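You operate a simulated robot arm through the tools that you are given. There is no shell and no other tool.

Carry out the task below with a simulated two-armed robot. There is one attempt and no reset: what you move stays moved.

## Task
Put the strongest narrow spot under the green tag, the weakest wide one under the blue tag.
Fine: the colour tags are at the top of the meters, over the reliefs; track switch off before a spot is fitted, either pad, hands clear, then on again.

It is judged by the outcome, as a careful person would: the job done as asked, and still so three seconds after it is handed in. It fails if anything else is knocked over, pushed out of place, dropped, spilled or broken.

## Robot
Two 7-joint arms with fingered hands on one trunk that stands fixed in place. Base frame: the origin is at the foot of the trunk, x ahead of it, y to its left, z up; the work surface is at about z = 86. Lengths are in cm, angles in degrees, forces in N, time in s.
The left shoulder is at [2.1, 20.8, 132.3], the right one opposite. Each reaches about 115.2 cm from its shoulder. Payload 5 kg a hand.
Tool frame (each hand has its own): the origin (TCP) lies between the finger pads and is the grasp point; the fingertips stand 4.8 cm ahead of it; z points along the fingers, y is the line along which they close. The gripper opens to 16 cm; its body begins 5.6 cm behind the TCP. The gripper is a hand of 4 fingers: y runs from the thumb to the fingers, the wrist lies at [-2.6, -14.2, -25.2] in the tool frame.
Orientation is that of the tool frame in the base frame, as [roll, pitch, yaw] about the fixed x, y, z axes, in that order (R = Rz(yaw) Ry(pitch) Rx(roll)). With the fingers straight down and the wrist toward the robot, the tool's x, y and z point along [0, 1, 0], [1, 0, 0] and [0, 0, -1] of the base frame.

## Interface
- The arms move only by the tool servo_tool. It takes "left_targets", "right_targets" or both (then of equal length, played together; a hand with none holds still); each is one flat list of numbers, 6 for each row, row after row: the turn, a rotation vector about the tool's x, y, z in degrees, then the shift along the tool's x, y, z in cm. In form: [rx, ry, rz, dx, dy, dz, rx, ry, rz, dx, dy, dz, ...]. A call has 1 to 20 rows; each row is the pose to reach, as a shift and turn from the pose commanded when the call began, along the tool's axes at that moment. Rows are played at 5 a second. More than 5 cm and 8.6 degrees between two rows, and nothing of the call is played. Where a pose cannot be reached the arm comes as near as it can. A force on the tool above 70 N (or 10 N above the force at the start of the call, whichever is more), or a blocked arm, ends the call early, and 0.2 s more pass. In this call time passes only in rows, and 0.2 s behind the last. It gives the time, the measured TCP pose, the force on the tool (base axes), the opening and the grip force at its end, in the units of the frame above (readings bear some noise), with the torque about the TCP (base axes, N m) and any sound that the robot's microphone picked up.
- Cameras (640 x 400 px; columns grow to the right, rows downward): "scene" is now at [10.4, -0.24, 149.04]; the picture's right is [-0.10, -0.99, -0.00], its down [-0.65, 0.07, -0.76] and it looks along [0.75, -0.08, -0.65] (base axes); focal length 342 px, centre (320, 200). "left" rides on the left gripper at [-8.7, -13.3, -18.9] in its tool frame; the picture's right is [-0.83, -0.26, 0.49], its down [0.51, -0.71, 0.49] and it looks along [0.22, 0.66, 0.72] (tool axes); focal length 238 px, centre (320, 200). "right" rides on the right gripper at [8.7, -13.3, -18.9] in its tool frame; the picture's right is [-0.83, 0.26, -0.49], its down [-0.51, -0.71, 0.49] and it looks along [-0.22, 0.66, 0.72] (tool axes); focal length 238 px, centre (320, 200). There is no depth. A picture from a camera that has moved, and an enlarged one, comes with that camera's place and axes in the base frame and with its lens. The place of the scene camera against the robot may be out by one fixed shift of up to 2.5 cm in any direction.
- snapshot(camera): a new picture of that camera. No time passes.
- raise_lower(by): moves the trunk up (or, below 0, down) by that many cm; the arms and the scene camera ride with it, the base frame stays. It gives what a move gives, with no picture.
- set_fingers(index, middle, ring, thumb_bend, thumb_turn, hand): sets how far each is bent, from 0 (flat) to 1 (curled in); at 0.3 the hand is open as for a grip, at 0.7 the pads meet at the TCP. One left out holds its place. A second passes; each finger stops where it meets its share of the squeeze, and holds until it gets a number again. It is the only way to open and close the hand. It gives what a move gives, with no picture; readings hold the bend of each and the force on the fingers (four entries, about 0 where the hand has none), thumb and palm. thumb_turn goes from beside the hand (0) to across from the fingers (1), as for a grip.
- turn_head(pan, tilt): turns the head with the scene camera to pan (to the left, within 86 degrees either way) and tilt (down, from -29 to 69), counted from straight ahead of the robot. It gives what a move gives.
- enlarge(camera, box): a new picture of the part [left, top, right, bottom] of that camera's present view, enlarged. No time passes.
- close_job(): hands the job in; it is judged then, once.

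Nothing tells you positions but the pictures and the camera data. Unless the task says otherwise, let go and move clear before handing in.

The tools are called after "Request:" as name(argument=value, ...) on one line, values as JSON. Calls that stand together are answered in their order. servo_tool: Moves the arms, as the interface text tells. Its arguments: {"type":"object","properties":{"left_targets":{"type":"array"},"right_targets":{"type":"array"}},"required":[]} The other tools are called the same way: raise_lower (by) moves the trunk up or down; set_fingers (index, middle, ring, thumb_bend, thumb_turn, hand) moves the fingers one by one; turn_head (pan, tilt) turns the head that bears the scene camera; snapshot (camera) takes a picture; enlarge (camera, box) takes an enlarged picture of a part of a camera's view; close_job () hands the job in.

At the start:

```text
clock: 0.0
left_eef_pos: [66.34, 19.88, 111.82]
left_tcp_rot: [-180.0, 0.1, 89.9]
left_contact_force: [0.7, 1.1, 0.2]
left_torque: [-0.01, -0.02, -0.03]
left_gripper_width: 15.97
left_grasp_force: 0.1
left_shape: jaw
left_bend: [0.3, 0.3, 0.3, 0.3, 0.98]
left_finger forces: [0.0, 0.0, 0.0, 0.1, 0.0, 0.1]
right_eef_pos: [65.36, -42.67, 111.3]
right_tcp_rot: [180.0, -0.1, 90.0]
right_contact_force: [-0.9, -0.3, -0.2]
right_torque: [0.0, 0.02, -0.01]
right_gripper_width: 15.96
right_grasp_force: 0.1
right_shape: jaw
right_bend: [0.3, 0.3, 0.3, 0.3, 0.98]
right_finger forces: [0.0, 0.1, 0.0, 0.0, 0.0, 0.0]
trunk travel left (down, up): [-32.5, 36.5]
head pan, tilt (commanded): [-5.8, 40.8]
```

scene: 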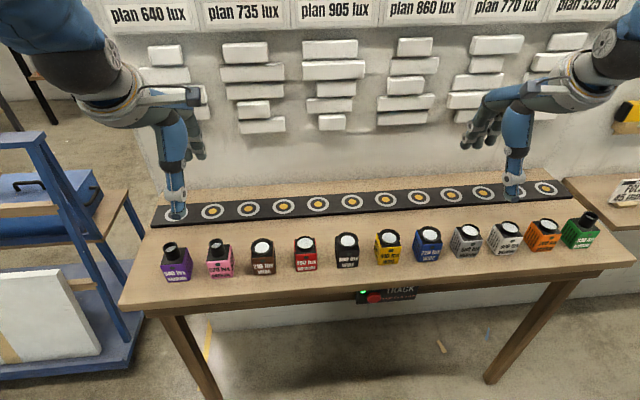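
right: 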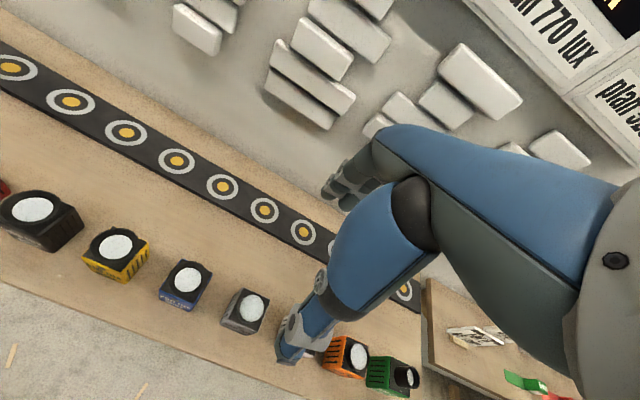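
left: 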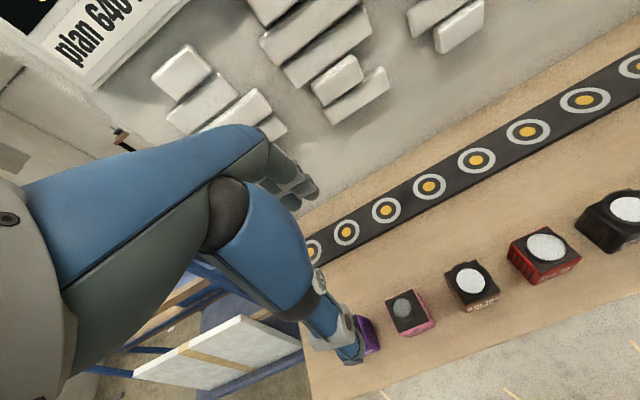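

I see a bench with a black track carrying round pads, a row of eleven coloured spots in front of it, a track switch on the bench's front edge, and reliefs with meters above them on the wall. I'll look closer at the labels and the tags first.

Request:
enlarge(camera="scene", box=[140, 200, 380, 320])

Request:
enlarge(camera="scene", box=[370, 190, 610, 310])

Request:
turn_head(pan=0, tilt=10)

Request:
snapshot(camera="scene")

```text
2.67 times, centred on (260, 260) of scene
camera zoom: at [10.4, -0.24, 149.04], right [-0.1, -0.99, 0.0], down [-0.65, 0.07, -0.76], along [0.75, -0.08, -0.65], focal length 912 px, centre (480, 40)
```

zoom: 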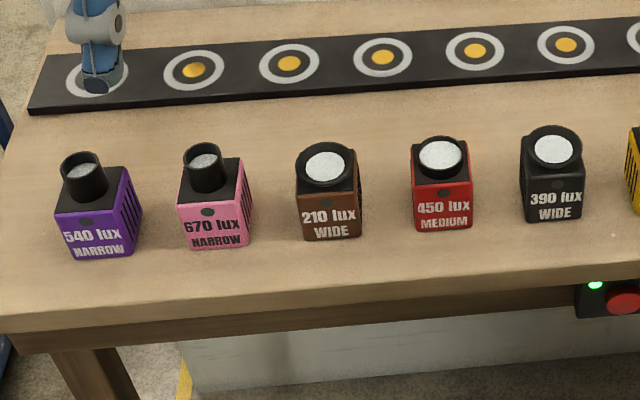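

```text
2.67 times, centred on (490, 250) of scene
camera zoom: at [10.4, -0.24, 149.04], right [-0.1, -0.99, 0.0], down [-0.65, 0.07, -0.76], along [0.75, -0.08, -0.65], focal length 912 px, centre (-133, 67)
```

zoom: 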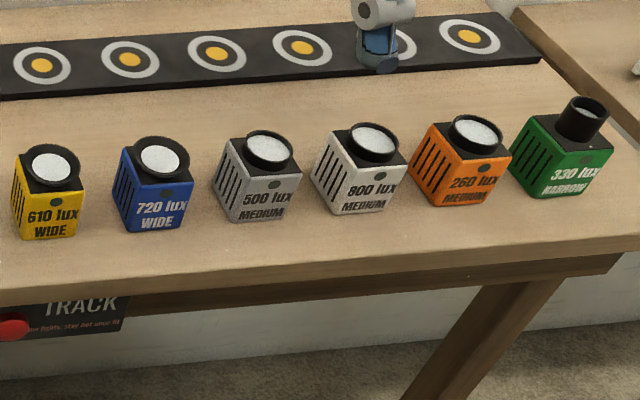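

```text
clock: 1.0
left_eef_pos: [66.41, 19.92, 111.87]
left_tcp_rot: [180.0, 0.0, 90.0]
left_contact_force: [-0.5, -1.3, 0.4]
left_torque: [0.02, -0.02, 0.0]
left_gripper_width: 15.97
left_grasp_force: 0.0
left_shape: jaw
left_bend: [0.3, 0.3, 0.3, 0.3, 0.98]
left_finger forces: [0.0, 0.1, 0.0, 0.0, 0.0, 0.1]
right_eef_pos: [65.34, -42.59, 111.22]
right_tcp_rot: [180.0, 0.1, 90.0]
right_contact_force: [0.7, -0.1, 0.0]
right_torque: [0.0, 0.01, 0.0]
right_gripper_width: 15.96
right_grasp_force: 0.0
right_shape: jaw
right_bend: [0.3, 0.3, 0.3, 0.3, 0.98]
right_finger forces: [0.0, 0.0, 0.1, 0.0, 0.1, 0.0]
trunk travel left (down, up): [-32.5, 36.5]
head pan, tilt (commanded): [0.0, 10.0]
```

```text
taken
camera scene: at [11.3, 0.61, 153.92], right [0.0, -1.0, 0.0], down [-0.17, 0.0, -0.98], along [0.98, 0.0, -0.17], focal length 342 px, centre (320, 200)
```

scene: 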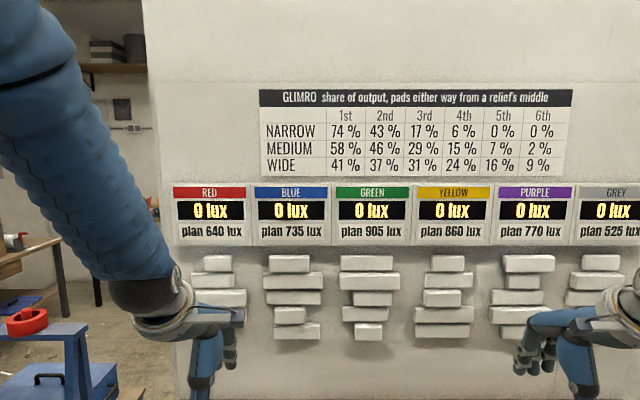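

The tags read red, blue, green, yellow, purple, grey from left to right. By the labels the strongest narrow is the pink one (670 lux) and the weakest wide is the brown one (210 lux). Next I'll read the wall chart, the switch and the other sign.

Request:
enlarge(camera="scene", box=[160, 80, 480, 280])

Request:
turn_head(pan=0, tilt=55)

Request:
snapshot(camera="scene")

Request:
enlarge(camera="scene", box=[300, 180, 460, 280])

```text
2.00 times, centred on (320, 180) of scene
camera zoom: at [11.3, 0.61, 153.92], right [0.0, -1.0, 0.0], down [-0.17, 0.0, -0.98], along [0.98, 0.0, -0.17], focal length 684 px, centre (320, 240)
```

zoom: 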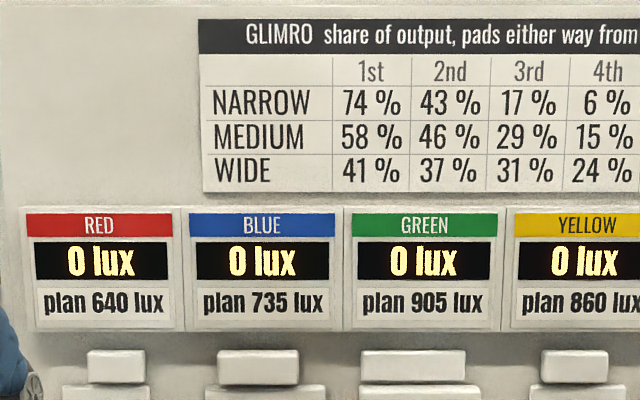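

```text
clock: 2.1
left_eef_pos: [66.24, 19.77, 111.84]
left_tcp_rot: [179.9, 0.0, 90.0]
left_contact_force: [0.3, -0.7, 0.4]
left_torque: [-0.01, -0.01, 0.02]
left_gripper_width: 15.94
left_grasp_force: 0.0
left_shape: jaw
left_bend: [0.3, 0.3, 0.3, 0.3, 0.98]
left_finger forces: [0.0, 0.0, 0.0, 0.0, 0.1, 0.0]
right_eef_pos: [65.25, -42.65, 111.26]
right_tcp_rot: [180.0, 0.0, 90.0]
right_contact_force: [-0.6, 0.1, -0.5]
right_torque: [0.0, -0.01, 0.01]
right_gripper_width: 15.97
right_grasp_force: 0.0
right_shape: jaw
right_bend: [0.3, 0.3, 0.3, 0.3, 0.98]
right_finger forces: [0.1, 0.1, 0.0, 0.0, 0.0, 0.1]
trunk travel left (down, up): [-32.5, 36.5]
head pan, tilt (commanded): [0.0, 55.0]
```

```text
taken
camera scene: at [9.21, 0.61, 147.1], right [0.0, -1.0, 0.0], down [-0.82, 0.0, -0.57], along [0.57, 0.0, -0.82], focal length 342 px, centre (320, 200)
```

scene: 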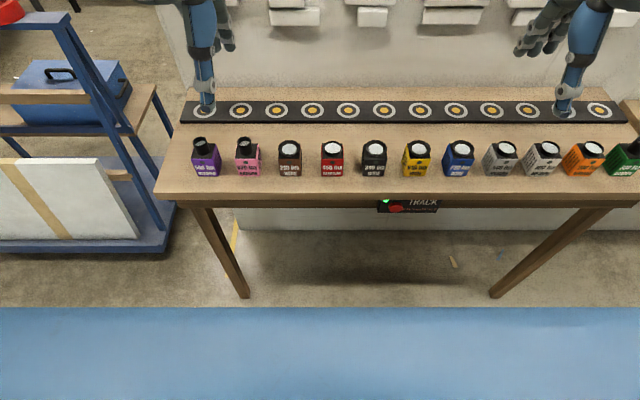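

```text
4.00 times, centred on (380, 230) of scene
camera zoom: at [9.21, 0.61, 147.1], right [0.0, -1.0, 0.0], down [-0.82, 0.0, -0.57], along [0.57, 0.0, -0.82], focal length 1368 px, centre (80, 80)
```

zoom: 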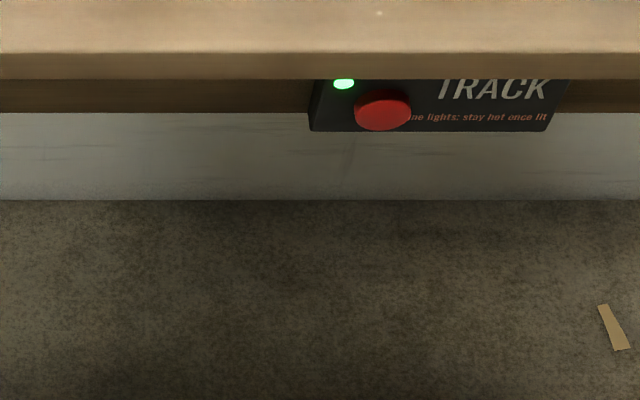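

The switch sits under the bench's front edge near y≈-10, with its lamp green (on) and a note that the lights stay hot once lit. I'll look left and right for anything else relevant, such as more spots.

Request:
turn_head(pan=-35, tilt=30)

Request:
snapshot(camera="scene")

Request:
turn_head(pan=40, tilt=30)

Request:
snapshot(camera="scene")

Request:
turn_head(pan=0, tilt=35)

Request:
snapshot(camera="scene")

```text
clock: 3.1
left_eef_pos: [66.17, 19.86, 111.92]
left_tcp_rot: [180.0, 0.0, 90.0]
left_contact_force: [0.3, 0.1, -0.1]
left_torque: [-0.01, 0.01, 0.03]
left_gripper_width: 15.97
left_grasp_force: 0.1
left_shape: jaw
left_bend: [0.3, 0.3, 0.3, 0.3, 0.98]
left_finger forces: [0.0, 0.1, 0.0, 0.0, 0.0, 0.0]
right_eef_pos: [65.35, -42.67, 111.28]
right_tcp_rot: [180.0, 0.0, 90.0]
right_contact_force: [0.2, -0.8, -0.5]
right_torque: [0.01, 0.02, -0.02]
right_gripper_width: 15.97
right_grasp_force: 0.0
right_shape: jaw
right_bend: [0.3, 0.3, 0.3, 0.3, 0.98]
right_finger forces: [0.0, 0.0, 0.1, 0.1, 0.0, 0.1]
trunk travel left (down, up): [-32.5, 36.5]
head pan, tilt (commanded): [-35.0, 30.0]
```

```text
taken
camera scene: at [9.41, -4.57, 150.69], right [-0.57, -0.82, 0.0], down [-0.41, 0.29, -0.87], along [0.71, -0.5, -0.5], focal length 342 px, centre (320, 200)
```

scene: 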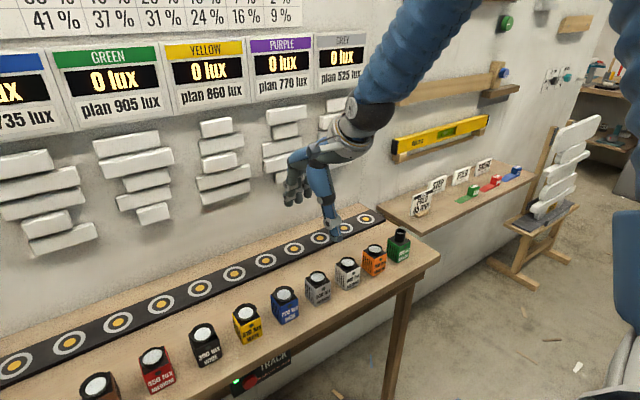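

```text
clock: 4.6
left_eef_pos: [66.2, 19.79, 112.02]
left_tcp_rot: [-179.9, -0.1, 90.0]
left_contact_force: [0.4, -0.4, 0.3]
left_torque: [-0.05, 0.01, 0.01]
left_gripper_width: 15.98
left_grasp_force: 0.1
left_shape: jaw
left_bend: [0.3, 0.3, 0.3, 0.3, 0.98]
left_finger forces: [0.0, 0.0, 0.0, 0.1, 0.0, 0.0]
right_eef_pos: [65.34, -42.63, 111.43]
right_tcp_rot: [180.0, 0.0, 90.0]
right_contact_force: [-0.1, 0.7, -0.7]
right_torque: [-0.01, 0.01, 0.01]
right_gripper_width: 15.96
right_grasp_force: 0.0
right_shape: jaw
right_bend: [0.3, 0.3, 0.3, 0.3, 0.98]
right_finger forces: [0.0, 0.0, 0.0, 0.0, 0.0, 0.1]
trunk travel left (down, up): [-32.5, 36.5]
head pan, tilt (commanded): [40.0, 30.0]
```

```text
taken
camera scene: at [8.93, 6.42, 150.69], right [0.64, -0.77, 0.0], down [-0.38, -0.32, -0.87], along [0.66, 0.56, -0.5], focal length 342 px, centre (320, 200)
```

scene: 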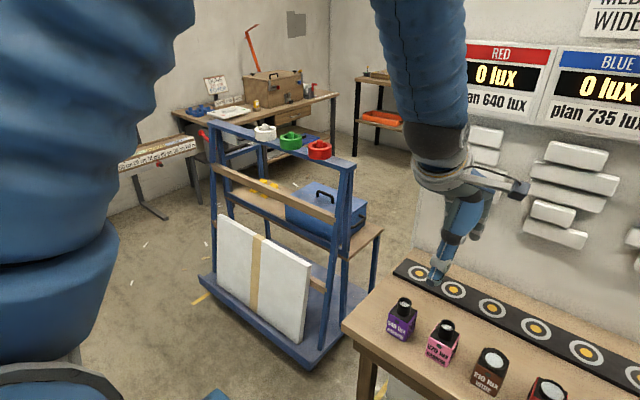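

```text
clock: 5.6
left_eef_pos: [66.31, 19.84, 111.96]
left_tcp_rot: [-180.0, 0.0, 90.0]
left_contact_force: [-0.1, -0.3, 0.1]
left_torque: [0.01, -0.01, -0.02]
left_gripper_width: 16.0
left_grasp_force: 0.0
left_shape: jaw
left_bend: [0.3, 0.3, 0.3, 0.3, 0.98]
left_finger forces: [0.1, 0.0, 0.0, 0.0, 0.0, 0.0]
right_eef_pos: [65.35, -42.68, 111.25]
right_tcp_rot: [-179.9, -0.1, 89.9]
right_contact_force: [0.0, 0.1, -0.6]
right_torque: [-0.03, -0.03, 0.0]
right_gripper_width: 15.96
right_grasp_force: 0.2
right_shape: jaw
right_bend: [0.3, 0.3, 0.3, 0.3, 0.98]
right_finger forces: [0.1, 0.1, 0.0, 0.1, 0.0, 0.1]
trunk travel left (down, up): [-32.5, 36.5]
head pan, tilt (commanded): [0.0, 35.0]
```

```text
taken
camera scene: at [10.81, 0.62, 149.91], right [0.0, -1.0, 0.0], down [-0.57, 0.0, -0.82], along [0.82, 0.0, -0.57], focal length 342 px, centre (320, 200)
```

scene: 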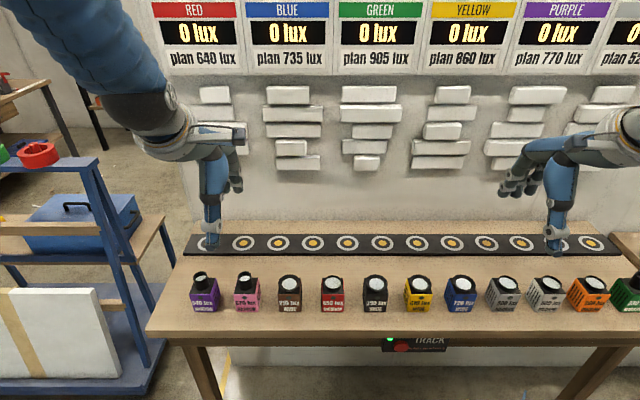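

The pads number 1–12 from the left; blue's relief sits midway between pads 3 and 4 (y≈12 and 3), green's between pads 5 and 6 (y≈-7 and -16). I'll enlarge the views of the switch and the spots to get better positions.

Request:
enlarge(camera="scene", box=[340, 320, 480, 400])

Request:
enlarge(camera="scene", box=[180, 220, 340, 320])

Request:
enlarge(camera="left", box=[320, 200, 640, 400])

```text
4.57 times, centred on (410, 360) of scene
camera zoom: at [10.81, 0.62, 149.91], right [0.0, -1.0, 0.0], down [-0.57, 0.0, -0.82], along [0.82, 0.0, -0.57], focal length 1564 px, centre (-91, -531)
```

zoom: 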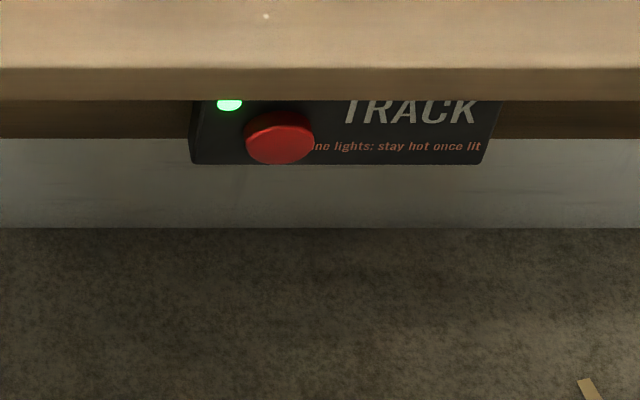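

```text
4.00 times, centred on (260, 270) of scene
camera zoom: at [10.81, 0.62, 149.91], right [0.0, -1.0, 0.0], down [-0.57, 0.0, -0.82], along [0.82, 0.0, -0.57], focal length 1368 px, centre (560, -80)
```

zoom: 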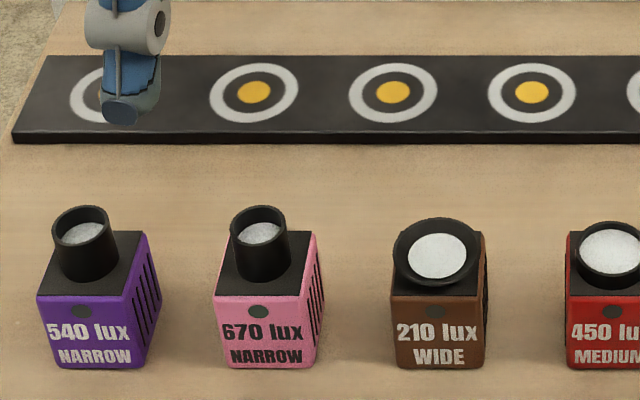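

```text
2.00 times, centred on (480, 300) of left
camera zoom: at [53.02, 11.25, 130.97], right [-0.26, -0.83, -0.49], down [-0.71, 0.51, -0.49], along [0.66, 0.22, -0.72], focal length 477 px, centre (0, 0)
```

zoom: 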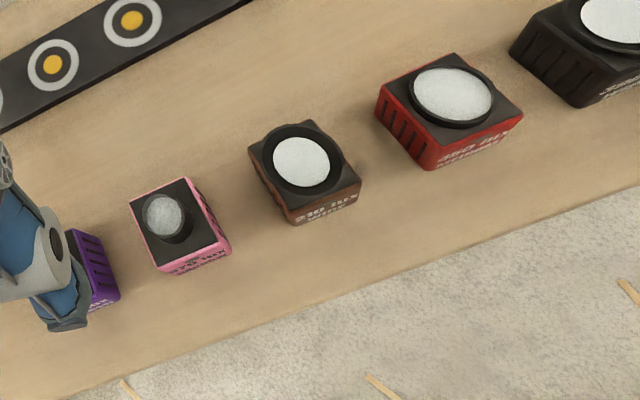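

Positions so far: pink is at about (61, 17) and brown at about (61, 7), each roughly 5×5×6 cm, and the pads lie at x≈81. The switch button is near (54, -17, 80). I'll close the right hand into a beak and back it away from the bench before taking it down to the switch.

Request:
set_fingers(hand="right", index=0.7, middle=0.7, ring=0.7, thumb_bend=0.7)

Request:
servo_tool(right_targets=[0, 0, 0, 0, -3, 0, 0, 0, 0, 0, -6, 0, 0, 0, 0, 0, -9, 0, 0, 0, 0, 0, -12, 0, 0, 0, 0, 0, -15, 0, 0, 0, 0, 0, -18, 0, 0, 0, 0, 0, -21, 0, 0, 0, 0, 0, -24, 0, 0, 0, 0, 0, -27, 0])

Request:
snapshot(camera="right")

Request:
snapshot(camera="scene")

```text
clock: 6.6
left_eef_pos: [66.15, 19.82, 111.96]
left_tcp_rot: [-180.0, 0.0, 90.0]
left_contact_force: [-0.5, 0.6, -0.1]
left_torque: [0.01, -0.04, -0.01]
left_gripper_width: 15.96
left_grasp_force: 0.0
left_shape: jaw
left_bend: [0.3, 0.3, 0.3, 0.3, 0.98]
left_finger forces: [0.0, 0.0, 0.0, 0.1, 0.0, 0.1]
right_eef_pos: [65.32, -42.69, 111.31]
right_tcp_rot: [-179.9, 0.0, 89.9]
right_contact_force: [0.3, -0.9, -0.6]
right_torque: [0.0, -0.01, -0.02]
right_gripper_width: 1.31
right_grasp_force: 0.1
right_shape: fingers
right_bend: [0.7, 0.7, 0.7, 0.7, 0.98]
right_finger forces: [0.0, 0.0, 0.0, 0.1, 0.0, 0.1]
trunk travel left (down, up): [-32.5, 36.5]
head pan, tilt (commanded): [0.0, 35.0]
```

```text
clock: 8.6
left_eef_pos: [66.32, 19.83, 111.97]
left_tcp_rot: [-179.9, 0.0, 90.0]
left_contact_force: [0.2, 0.9, 0.1]
left_torque: [-0.05, -0.02, 0.0]
left_gripper_width: 15.98
left_grasp_force: 0.1
left_shape: jaw
left_bend: [0.3, 0.3, 0.3, 0.3, 0.98]
left_finger forces: [0.1, 0.0, 0.0, 0.0, 0.0, 0.0]
right_eef_pos: [42.79, -45.74, 112.25]
right_tcp_rot: [-179.9, -0.3, 90.1]
right_contact_force: [-0.2, -0.5, 0.5]
right_torque: [-0.03, -0.02, -0.01]
right_gripper_width: 1.3
right_grasp_force: 0.0
right_shape: fingers
right_bend: [0.7, 0.7, 0.7, 0.7, 0.98]
right_finger forces: [0.0, 0.0, 0.0, 0.0, 0.0, 0.0]
right hand out of reach, approached as far as the arm can: row 7, 8, 9
trunk travel left (down, up): [-32.5, 36.5]
head pan, tilt (commanded): [0.0, 35.0]
```

```text
taken
camera right: at [29.58, -37.05, 131.23], right [0.26, -0.84, 0.48], down [-0.71, -0.51, -0.49], along [0.65, -0.22, -0.73], focal length 238 px, centre (320, 200)
```

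right: 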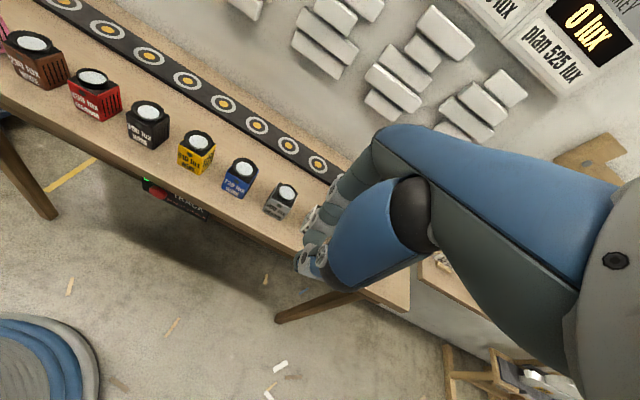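

```text
taken
camera scene: at [10.75, 0.66, 149.92], right [0.0, -1.0, 0.0], down [-0.57, 0.0, -0.82], along [0.82, 0.0, -0.57], focal length 342 px, centre (320, 200)
```

scene: 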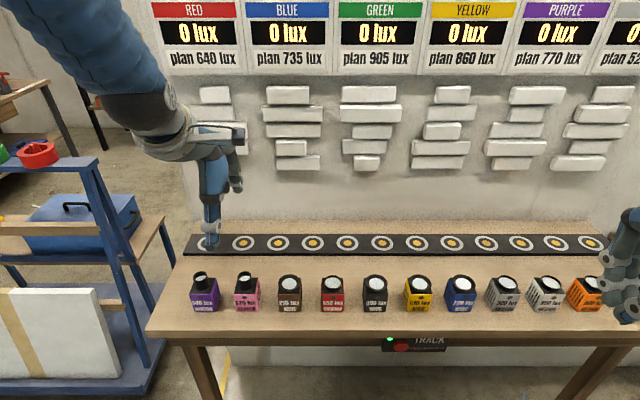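

The right hand has backed off to about (43, -46, 112), at the folding limit of the arm. Next I'll pitch its fingers forward while easing it down a little, still in front of the bench.

Request:
servo_tool(right_targets=[-7.5, 0, 0, -1, 0.5, 1, -15, 0, 0, -2, 1, 2, -22.5, 0, 0, -3, 1.5, 4, -30, 0, 0, -4, 2, 6, -37.5, 0, 0, -5, 2.5, 8, -45, 0, 0, -6, 3, 10, -52.5, 0, 0, -6, 3.5, 12, -60, 0, 0, -6, 4, 14])

Request:
snapshot(camera="right")

Request:
snapshot(camera="scene")

```text
clock: 10.4
left_eef_pos: [66.11, 19.67, 111.93]
left_tcp_rot: [-180.0, -0.1, 89.9]
left_contact_force: [0.2, -0.6, 0.3]
left_torque: [0.15, -0.03, 0.05]
left_gripper_width: 15.97
left_grasp_force: 0.1
left_shape: jaw
left_bend: [0.3, 0.3, 0.3, 0.3, 0.98]
left_finger forces: [0.0, 0.0, 0.0, 0.0, 0.1, 0.0]
right_eef_pos: [46.84, -51.66, 98.05]
right_tcp_rot: [119.8, -0.1, 89.9]
right_contact_force: [1.0, 0.1, 1.3]
right_torque: [-0.01, 0.1, 0.05]
right_gripper_width: 1.26
right_grasp_force: 0.0
right_shape: fingers
right_bend: [0.7, 0.7, 0.7, 0.7, 0.97]
right_finger forces: [0.0, 0.0, 0.0, 0.0, 0.0, 0.0]
right hand out of reach, approached as far as the arm can: row 1, 2, 3, 4
trunk travel left (down, up): [-32.5, 36.5]
head pan, tilt (commanded): [0.0, 35.0]
```

```text
taken
camera right: at [23.78, -42.94, 96.02], right [-0.29, -0.83, 0.47], down [0.07, -0.51, -0.86], along [0.95, -0.22, 0.21], focal length 238 px, centre (320, 200)
```

right: 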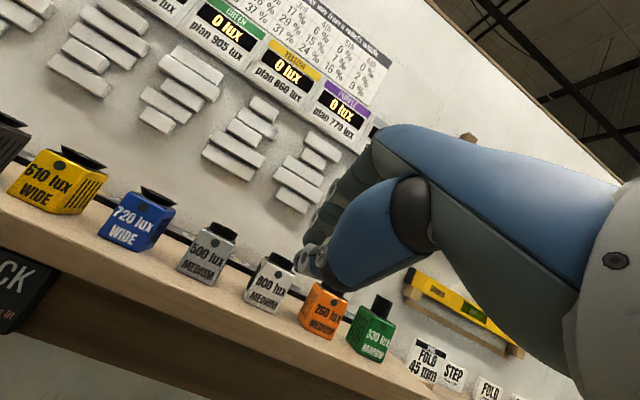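

```text
taken
camera scene: at [10.77, 0.41, 149.91], right [0.0, -1.0, 0.0], down [-0.57, 0.0, -0.82], along [0.82, 0.0, -0.57], focal length 342 px, centre (320, 200)
```

scene: 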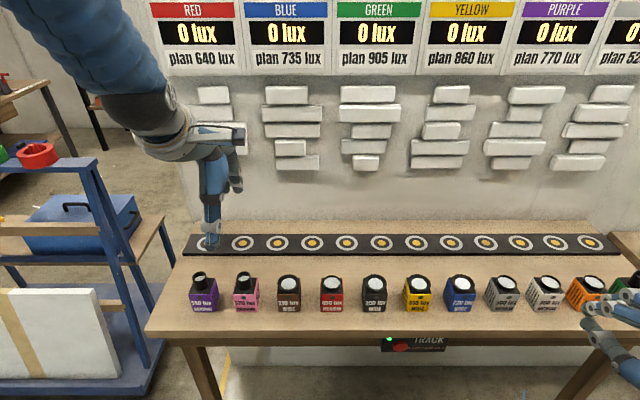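

The beak now points forward and down at (47, -52, 98), clear of the bench. I'll lower it in front of the bench edge and bring it toward the switch to view it directly.

Request:
servo_tool(right_targets=[0, 0, 0, 0, -1, -1.7, 0, 0, 0, 1, -4, -0.5, 0, 0, 0, 3, -7, 0.8, 0, 0, 0, 5, -10, 2.0, 0, 0, 0, 7.5, -12.5, 3.0, 0, 0, 0, 10, -14.2, 3.5])

Request:
snapshot(camera="right")

Request:
snapshot(camera="scene")

```text
clock: 11.8
left_eef_pos: [66.22, 19.83, 112.0]
left_tcp_rot: [180.0, 0.0, 89.9]
left_contact_force: [-0.1, -0.1, 0.6]
left_torque: [0.0, -0.03, -0.01]
left_gripper_width: 15.96
left_grasp_force: 0.0
left_shape: jaw
left_bend: [0.3, 0.3, 0.3, 0.3, 0.98]
left_finger forces: [0.1, 0.0, 0.0, 0.0, 0.0, 0.0]
right_eef_pos: [42.68, -41.45, 83.78]
right_tcp_rot: [120.0, 0.0, 90.0]
right_contact_force: [0.2, -0.7, 0.4]
right_torque: [-0.01, -0.01, 0.01]
right_gripper_width: 1.25
right_grasp_force: 0.1
right_shape: fingers
right_bend: [0.7, 0.7, 0.7, 0.7, 0.97]
right_finger forces: [0.1, 0.1, 0.1, 0.1, 0.1, 0.0]
trunk travel left (down, up): [-32.5, 36.5]
head pan, tilt (commanded): [0.0, 35.0]
```

```text
taken
camera right: at [19.67, -32.69, 81.82], right [-0.29, -0.83, 0.47], down [0.07, -0.51, -0.86], along [0.95, -0.22, 0.21], focal length 238 px, centre (320, 200)
```

right: 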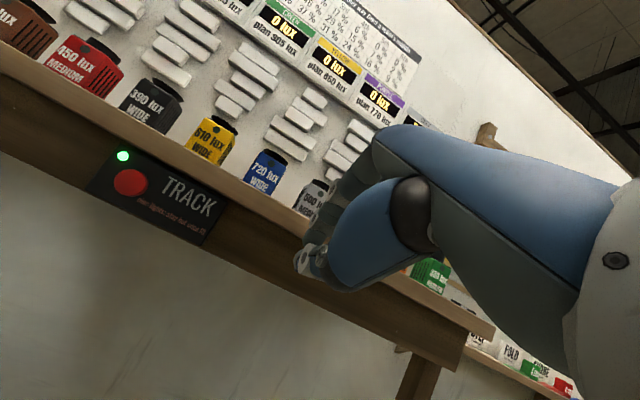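

```text
taken
camera scene: at [10.75, 0.58, 149.92], right [0.0, -1.0, 0.0], down [-0.57, 0.0, -0.82], along [0.82, 0.0, -0.57], focal length 342 px, centre (320, 200)
```

scene: 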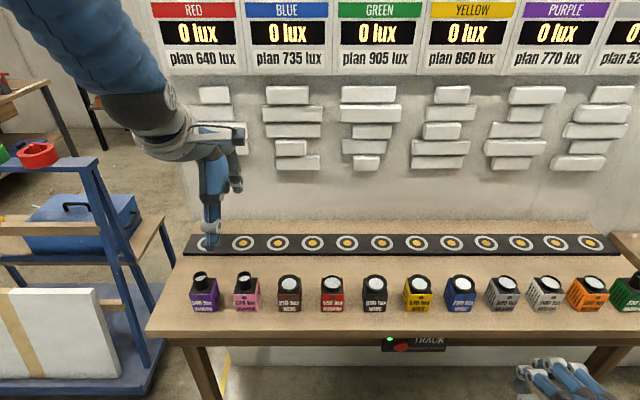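

From the hand camera the button's face is at about (55, -18, 79). I'll take a close look at the beak itself to see which fingertip leads.

Request:
turn_head(pan=-25, tilt=50)

Request:
snapshot(camera="scene")

Request:
enlarge(camera="scene", box=[300, 180, 460, 280])

```text
clock: 12.7
left_eef_pos: [66.18, 19.84, 111.98]
left_tcp_rot: [180.0, 0.0, 89.9]
left_contact_force: [-0.5, 0.2, -0.1]
left_torque: [-0.01, -0.01, -0.02]
left_gripper_width: 15.96
left_grasp_force: 0.1
left_shape: jaw
left_bend: [0.3, 0.3, 0.3, 0.3, 0.98]
left_finger forces: [0.1, 0.0, 0.0, 0.0, 0.0, 0.1]
right_eef_pos: [42.77, -41.45, 83.92]
right_tcp_rot: [120.0, 0.0, 90.0]
right_contact_force: [-0.8, 0.7, 0.1]
right_torque: [0.04, 0.0, -0.03]
right_gripper_width: 1.28
right_grasp_force: 0.0
right_shape: fingers
right_bend: [0.7, 0.7, 0.7, 0.7, 0.97]
right_finger forces: [0.0, 0.0, 0.0, 0.0, 0.0, 0.0]
trunk travel left (down, up): [-32.5, 36.5]
head pan, tilt (commanded): [-25.0, 50.0]
```

```text
taken
camera scene: at [8.96, -2.65, 147.75], right [-0.42, -0.91, 0.0], down [-0.69, 0.32, -0.64], along [0.58, -0.27, -0.77], focal length 342 px, centre (320, 200)
```

scene: 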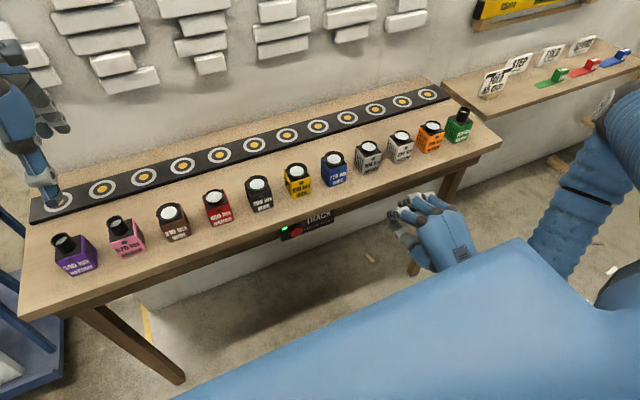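

```text
4.00 times, centred on (380, 230) of scene
camera zoom: at [8.96, -2.65, 147.75], right [-0.42, -0.91, 0.0], down [-0.69, 0.32, -0.64], along [0.58, -0.27, -0.77], focal length 1368 px, centre (80, 80)
```

zoom: 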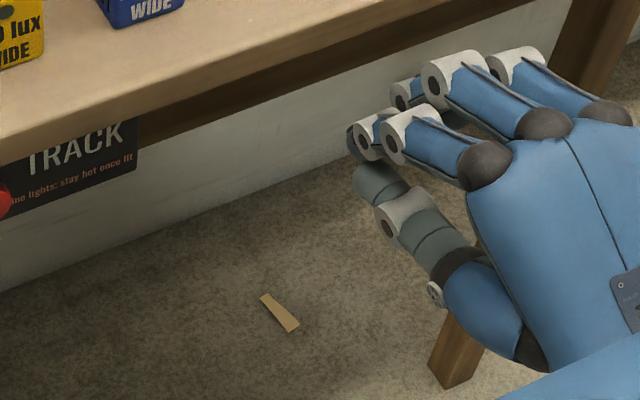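

The index, middle and ring fingertips form a flat front, but the knuckles would meet the tabletop edge at this tilt. I'll level the hand so the fingertips lead clearly, and bring it to just in front of the button.

Request:
servo_tool(right_targets=[-7.5, 0, 0, 2, -0.5, 0, -15, 0, 0, 4, -1, 0.5, -22.5, 0, 0, 6, -1.5, 1, -30, 0, 0, 9, -2, 1.5, -30, 0, 0, 12, -2.5, 2, -30, 0, 0, 15, -3, 2.5, -30, 0, 0, 18, -3.57, 3, -30, 0, 0, 21, -3.57, 3.5, -30, 0, 0, 23.25, -3.57, 4.02])

Request:
snapshot(camera="right")

Request:
snapshot(camera="scene")

```text
clock: 14.7
left_eef_pos: [66.27, 19.9, 111.82]
left_tcp_rot: [-180.0, -0.1, 89.9]
left_contact_force: [-1.4, 0.1, -0.5]
left_torque: [-0.05, 0.05, 0.01]
left_gripper_width: 15.95
left_grasp_force: 0.0
left_shape: jaw
left_bend: [0.3, 0.3, 0.3, 0.3, 0.98]
left_finger forces: [0.1, 0.0, 0.1, 0.0, 0.1, 0.1]
right_eef_pos: [44.26, -18.27, 79.0]
right_tcp_rot: [90.0, 0.0, 90.0]
right_contact_force: [-0.2, -0.4, -0.1]
right_torque: [0.03, 0.01, 0.01]
right_gripper_width: 1.28
right_grasp_force: 0.1
right_shape: fingers
right_bend: [0.7, 0.7, 0.7, 0.7, 0.97]
right_finger forces: [0.0, 0.1, 0.0, 0.1, 0.1, 0.1]
trunk travel left (down, up): [-32.5, 36.5]
head pan, tilt (commanded): [-25.0, 50.0]
```

```text
taken
camera right: at [25.36, -9.6, 65.71], right [-0.49, -0.83, 0.26], down [0.49, -0.51, -0.71], along [0.72, -0.22, 0.66], focal length 238 px, centre (320, 200)
```

right: 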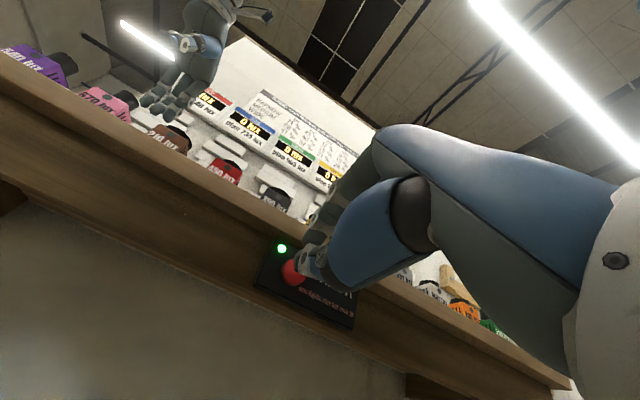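

```text
taken
camera scene: at [8.97, -2.59, 147.74], right [-0.42, -0.91, 0.0], down [-0.69, 0.32, -0.64], along [0.58, -0.27, -0.77], focal length 342 px, centre (320, 200)
```

scene: 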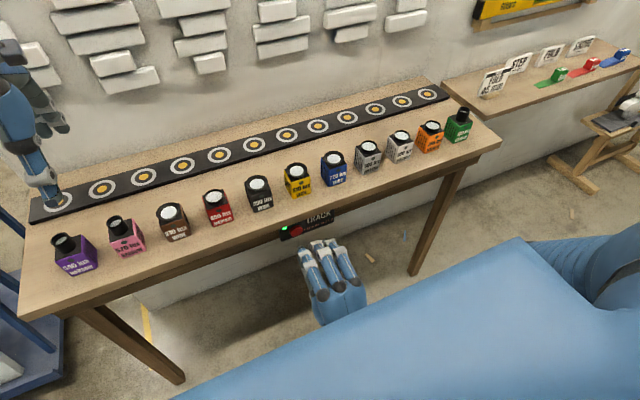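

The beak now stands level at (44, -18, 79), right in front of the button, which the hand camera again puts at about (55, -18.4, 79). One close look, then I'll press forward in small steps.

Request:
enlarge(camera="scene", box=[260, 190, 388, 270])

Request:
enlarge(camera="right", box=[240, 210, 400, 310])

```text
5.00 times, centred on (324, 230) of scene
camera zoom: at [8.97, -2.59, 147.74], right [-0.42, -0.91, 0.0], down [-0.69, 0.32, -0.64], along [0.58, -0.27, -0.77], focal length 1710 px, centre (300, 50)
```

zoom: 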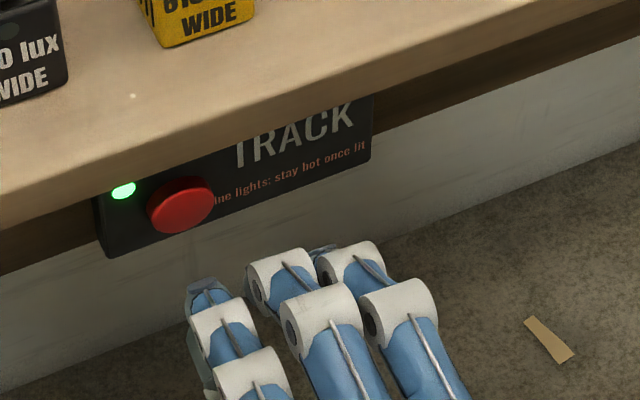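

```text
4.00 times, centred on (320, 260) of right
camera zoom: at [25.36, -9.6, 65.71], right [-0.49, -0.83, 0.26], down [0.49, -0.51, -0.71], along [0.72, -0.22, 0.66], focal length 953 px, centre (320, -40)
```

zoom: 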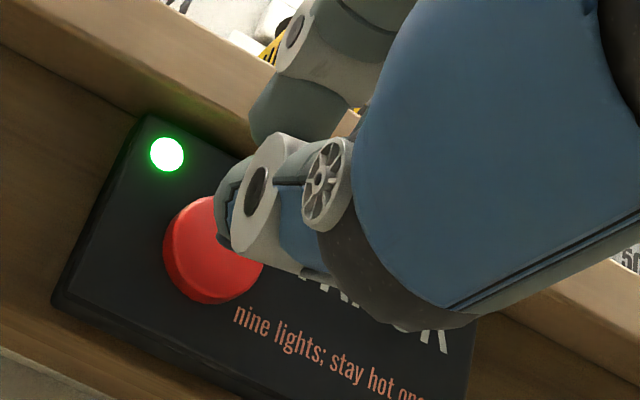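

Middle and index tips straddle the button line. I'll shift 1 cm left so the middle finger faces the button, and move to just short of contact.

Request:
servo_tool(right_targets=[0, 0, 0, 1, 0, 1, 0, 0, 0, 1, 0, 2, 0, 0, 0, 1, 0, 3, 0, 0, 0, 1, 0, 4])

Request:
enlarge(camera="scene", box=[260, 190, 388, 270])

Request:
enlarge(camera="right", box=[240, 210, 400, 310])

```text
clock: 15.7
left_eef_pos: [66.32, 19.86, 111.86]
left_tcp_rot: [-180.0, 0.0, 90.0]
left_contact_force: [-0.5, -0.7, 0.6]
left_torque: [0.03, 0.0, -0.01]
left_gripper_width: 15.95
left_grasp_force: 0.1
left_shape: jaw
left_bend: [0.3, 0.3, 0.3, 0.3, 0.98]
left_finger forces: [0.0, 0.0, 0.0, 0.0, 0.0, 0.1]
right_eef_pos: [48.38, -17.26, 78.87]
right_tcp_rot: [90.1, 0.0, 89.8]
right_contact_force: [0.2, -0.6, 0.1]
right_torque: [0.0, -0.03, 0.04]
right_gripper_width: 1.26
right_grasp_force: 0.1
right_shape: fingers
right_bend: [0.7, 0.7, 0.7, 0.7, 0.97]
right_finger forces: [0.1, 0.0, 0.1, 0.0, 0.0, 0.0]
trunk travel left (down, up): [-32.5, 36.5]
head pan, tilt (commanded): [-25.0, 50.0]
```

```text
5.00 times, centred on (324, 230) of scene
camera zoom: at [8.98, -2.65, 147.74], right [-0.42, -0.91, 0.0], down [-0.69, 0.32, -0.64], along [0.58, -0.27, -0.77], focal length 1710 px, centre (300, 50)
```

zoom: 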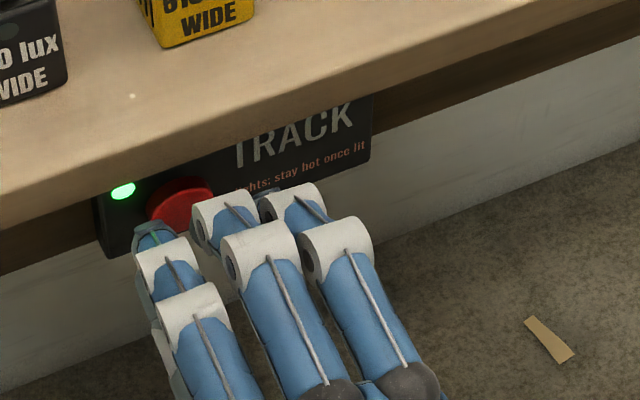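

```text
4.00 times, centred on (320, 260) of right
camera zoom: at [29.47, -8.6, 65.7], right [-0.49, -0.83, 0.26], down [0.49, -0.51, -0.71], along [0.72, -0.22, 0.66], focal length 953 px, centre (320, -40)
```

zoom: 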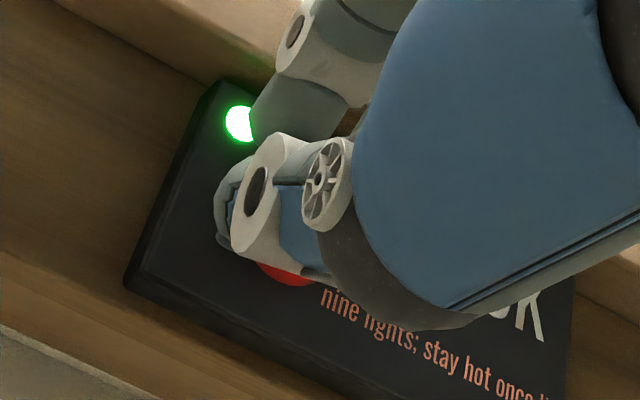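

The middle finger is about 1.5 cm short of the button. I'll press gently in small steps, then draw back and check the lamp.

Request:
servo_tool(right_targets=[0, 0, 0, 0, 0, 0.4, 0, 0, 0, 0, 0, 0.8, 0, 0, 0, 0, 0, 1.2, 0, 0, 0, 0, 0, 1.6])

Request:
enlarge(camera="scene", box=[260, 190, 388, 270])

Request:
enlarge(camera="right", box=[240, 210, 400, 310])

```text
clock: 16.7
left_eef_pos: [66.08, 19.82, 112.06]
left_tcp_rot: [-179.9, 0.0, 90.0]
left_contact_force: [-0.3, -0.6, 0.2]
left_torque: [0.02, -0.02, -0.01]
left_gripper_width: 15.95
left_grasp_force: 0.0
left_shape: jaw
left_bend: [0.3, 0.3, 0.3, 0.3, 0.98]
left_finger forces: [0.0, 0.0, 0.1, 0.1, 0.0, 0.0]
right_eef_pos: [49.87, -17.26, 79.11]
right_tcp_rot: [90.0, 0.0, 89.9]
right_contact_force: [-10.3, -0.8, 2.7]
right_torque: [-0.03, -0.21, -0.13]
right_gripper_width: 1.26
right_grasp_force: 5.2
right_shape: fingers
right_bend: [0.7, 0.7, 0.7, 0.7, 0.97]
right_finger forces: [0.1, 9.4, 0.1, 0.1, 0.0, 0.1]
trunk travel left (down, up): [-32.5, 36.5]
head pan, tilt (commanded): [-25.0, 50.0]
heard: click
```

```text
5.00 times, centred on (324, 230) of scene
camera zoom: at [8.84, -2.64, 147.75], right [-0.42, -0.91, 0.0], down [-0.69, 0.32, -0.64], along [0.58, -0.27, -0.77], focal length 1710 px, centre (300, 50)
```

zoom: 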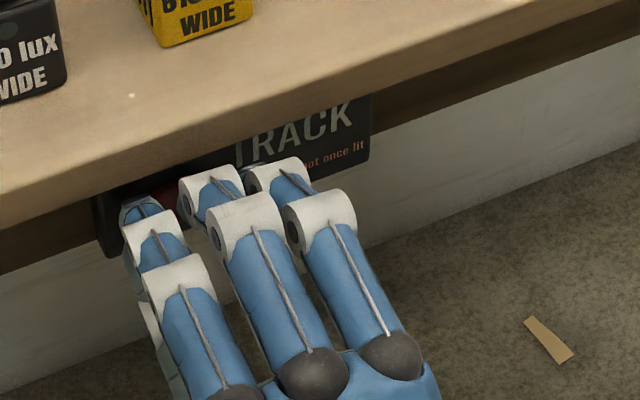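

```text
4.00 times, centred on (320, 260) of right
camera zoom: at [31.03, -8.59, 65.81], right [-0.49, -0.83, 0.26], down [0.49, -0.51, -0.71], along [0.72, -0.22, 0.66], focal length 953 px, centre (320, -40)
```

zoom: 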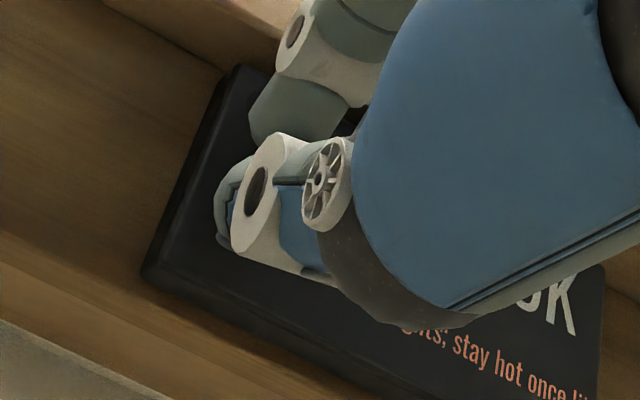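

A click was heard and only the middle finger met the button, at about 10 N. I'll draw straight back and check the lamp.

Request:
servo_tool(right_targets=[0, 0, 0, 0, 0, -1, 0, 0, 0, 0, 0, -2.5, 0, 0, 0, 0, 0, -4.5, 0, 0, 0, 0, 0, -6.5, 0, 0, 0, 0, 0, -8.5])

Request:
enlarge(camera="scene", box=[260, 190, 388, 270])

Request:
snapshot(camera="right")

```text
clock: 17.9
left_eef_pos: [66.2, 19.77, 112.02]
left_tcp_rot: [-180.0, 0.0, 90.0]
left_contact_force: [-0.1, 0.0, -0.2]
left_torque: [0.02, 0.01, -0.02]
left_gripper_width: 15.95
left_grasp_force: 0.0
left_shape: jaw
left_bend: [0.3, 0.3, 0.3, 0.3, 0.98]
left_finger forces: [0.1, 0.0, 0.0, 0.0, 0.0, 0.1]
right_eef_pos: [41.75, -17.33, 79.12]
right_tcp_rot: [90.0, 0.0, 90.0]
right_contact_force: [-0.2, 0.3, 0.4]
right_torque: [-0.02, 0.02, -0.01]
right_gripper_width: 1.25
right_grasp_force: 0.1
right_shape: fingers
right_bend: [0.7, 0.7, 0.7, 0.7, 0.97]
right_finger forces: [0.0, 0.0, 0.0, 0.0, 0.0, 0.0]
trunk travel left (down, up): [-32.5, 36.5]
head pan, tilt (commanded): [-25.0, 50.0]
```

```text
5.00 times, centred on (324, 230) of scene
camera zoom: at [8.91, -2.64, 147.75], right [-0.42, -0.91, 0.0], down [-0.69, 0.32, -0.64], along [0.58, -0.27, -0.77], focal length 1710 px, centre (300, 50)
```

zoom: 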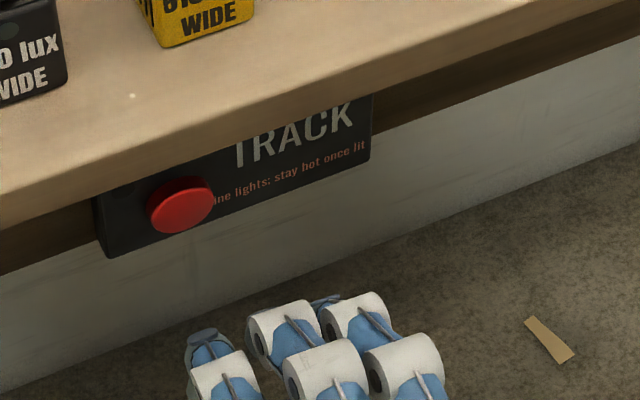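

```text
taken
camera right: at [22.76, -8.55, 65.79], right [-0.49, -0.83, 0.26], down [0.49, -0.51, -0.71], along [0.72, -0.22, 0.66], focal length 238 px, centre (320, 200)
```

right: 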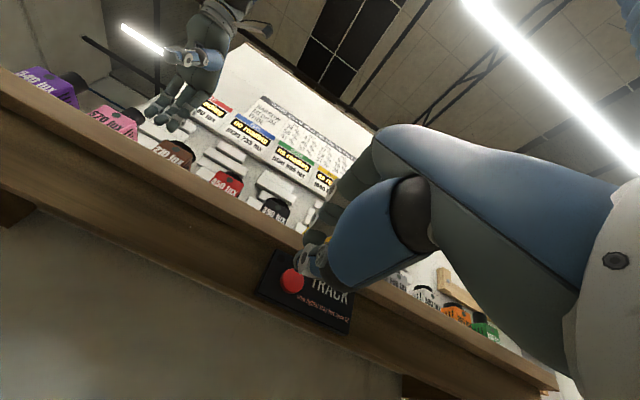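

The lamp is out and the meters show no reading, so the track is off. The right hand stays parked in front of the switch, and I'll bring the open left hand above the pink spot to refine its position.

Request:
enlarge(camera="right", box=[160, 80, 368, 210])

Request:
servo_tool(left_targets=[0, 0, 0, -1, -1.7, 0, 0, 0, 0, -2, -3.4, 1, 0, 0, 0, -3, -5.1, 3, 0, 0, 0, -3, -5.1, 5, 0, 0, 0, -3, -5.1, 7])

Request:
turn_head(pan=12, tilt=42)

Request:
snapshot(camera="left")

Request:
snapshot(camera="scene")

```text
3.08 times, centred on (264, 145) of right
camera zoom: at [22.76, -8.55, 65.79], right [-0.49, -0.83, 0.26], down [0.49, -0.51, -0.71], along [0.72, -0.22, 0.66], focal length 733 px, centre (492, 369)
```

zoom: 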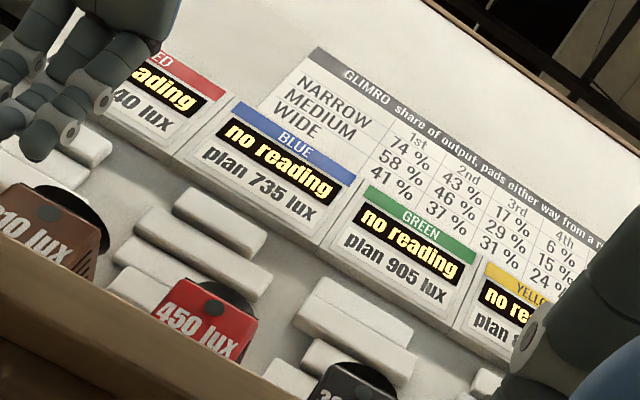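

```text
clock: 19.1
left_eef_pos: [61.13, 16.83, 104.87]
left_tcp_rot: [179.9, -0.1, 89.9]
left_contact_force: [0.1, 0.6, 0.3]
left_torque: [0.03, 0.04, 0.0]
left_gripper_width: 15.97
left_grasp_force: 0.0
left_shape: jaw
left_bend: [0.3, 0.3, 0.3, 0.3, 0.98]
left_finger forces: [0.0, 0.1, 0.0, 0.1, 0.1, 0.0]
right_eef_pos: [41.67, -17.32, 79.02]
right_tcp_rot: [89.9, 0.0, 90.0]
right_contact_force: [-0.9, -0.3, 0.4]
right_torque: [0.02, -0.01, 0.03]
right_gripper_width: 1.27
right_grasp_force: 0.1
right_shape: fingers
right_bend: [0.7, 0.7, 0.7, 0.7, 0.97]
right_finger forces: [0.0, 0.0, 0.1, 0.0, 0.1, 0.1]
trunk travel left (down, up): [-32.5, 36.5]
head pan, tilt (commanded): [-25.0, 50.0]
```

```text
clock: 20.1
left_eef_pos: [61.08, 16.82, 104.92]
left_tcp_rot: [-180.0, 0.0, 90.1]
left_contact_force: [-0.2, -0.3, 0.2]
left_torque: [-0.01, 0.04, -0.04]
left_gripper_width: 16.0
left_grasp_force: 0.0
left_shape: jaw
left_bend: [0.3, 0.3, 0.3, 0.3, 0.98]
left_finger forces: [0.1, 0.0, 0.0, 0.0, 0.0, 0.0]
right_eef_pos: [41.68, -17.16, 78.99]
right_tcp_rot: [89.9, 0.0, 90.1]
right_contact_force: [0.2, -0.4, -0.1]
right_torque: [0.0, 0.0, -0.02]
right_gripper_width: 1.25
right_grasp_force: 0.0
right_shape: fingers
right_bend: [0.7, 0.7, 0.7, 0.7, 0.97]
right_finger forces: [0.0, 0.0, 0.0, 0.1, 0.0, 0.0]
trunk travel left (down, up): [-32.5, 36.5]
head pan, tilt (commanded): [12.0, 42.0]
```

```text
taken
camera left: at [47.87, 8.21, 123.98], right [-0.26, -0.83, -0.49], down [-0.71, 0.51, -0.49], along [0.66, 0.22, -0.72], focal length 238 px, centre (320, 200)
```

left: 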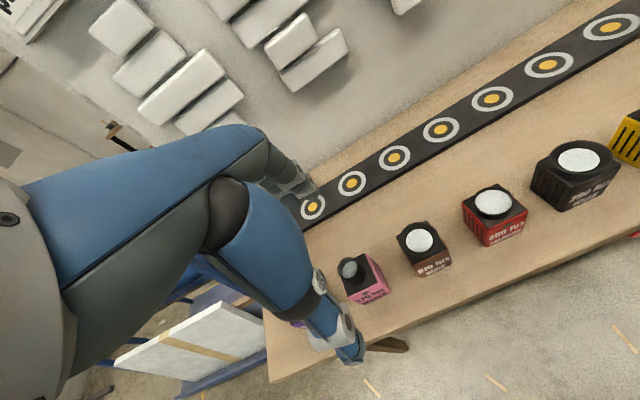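

```text
taken
camera scene: at [10.16, 2.35, 148.86], right [0.21, -0.98, 0.0], down [-0.66, -0.14, -0.74], along [0.73, 0.15, -0.67], focal length 342 px, centre (320, 200)
```

scene: 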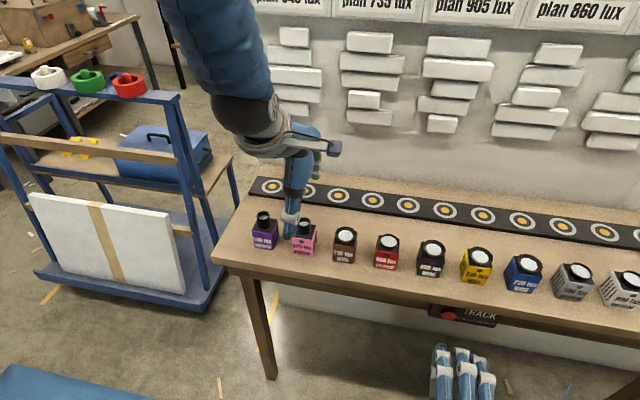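

The left hand is above pink with its thumb in the plane of the spot. I'll enlarge the left camera to measure pink, brown and the pads.

Request:
enlarge(camera="left", box=[300, 220, 460, 320])

Request:
enlarge(camera="left", box=[290, 60, 530, 210])

Request:
enlarge(camera="scene", box=[220, 160, 420, 285])

```text
4.00 times, centred on (380, 270) of left
camera zoom: at [47.87, 8.21, 123.98], right [-0.26, -0.83, -0.49], down [-0.71, 0.51, -0.49], along [0.66, 0.22, -0.72], focal length 953 px, centre (80, -80)
```

zoom: 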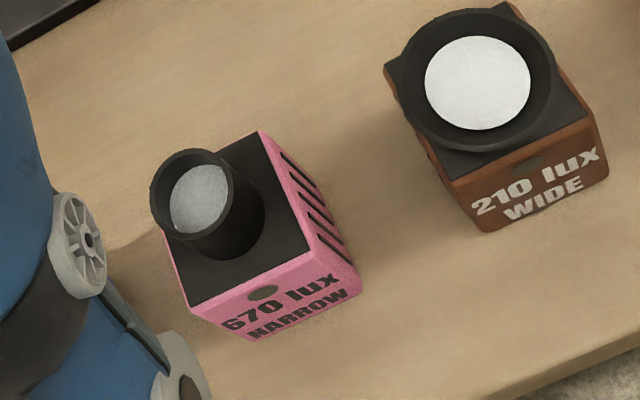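

```text
2.67 times, centred on (410, 135) of left
camera zoom: at [47.87, 8.21, 123.98], right [-0.26, -0.83, -0.49], down [-0.71, 0.51, -0.49], along [0.66, 0.22, -0.72], focal length 636 px, centre (80, 373)
```

zoom: 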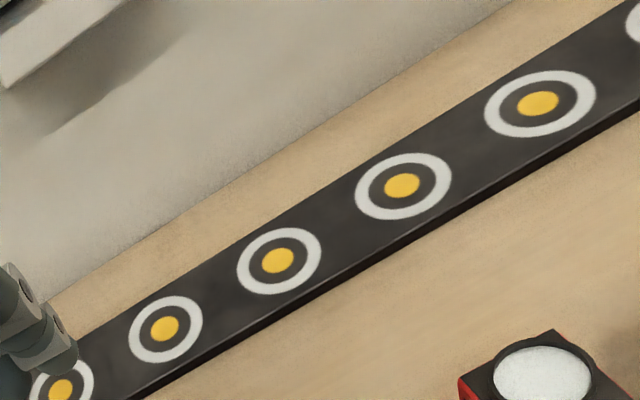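

```text
3.20 times, centred on (320, 222) of scene
camera zoom: at [10.16, 2.35, 148.86], right [0.21, -0.98, 0.0], down [-0.66, -0.14, -0.74], along [0.73, 0.15, -0.67], focal length 1095 px, centre (320, 128)
```

zoom: 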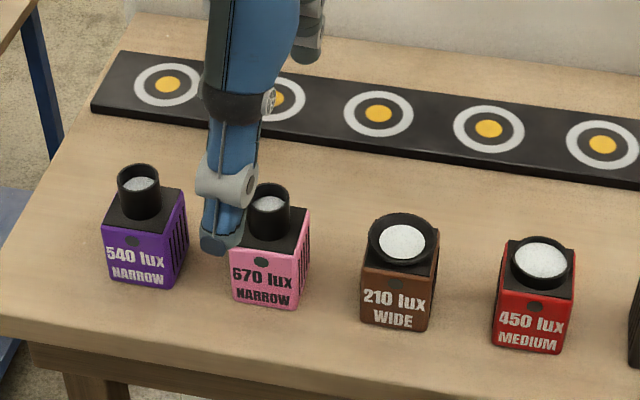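

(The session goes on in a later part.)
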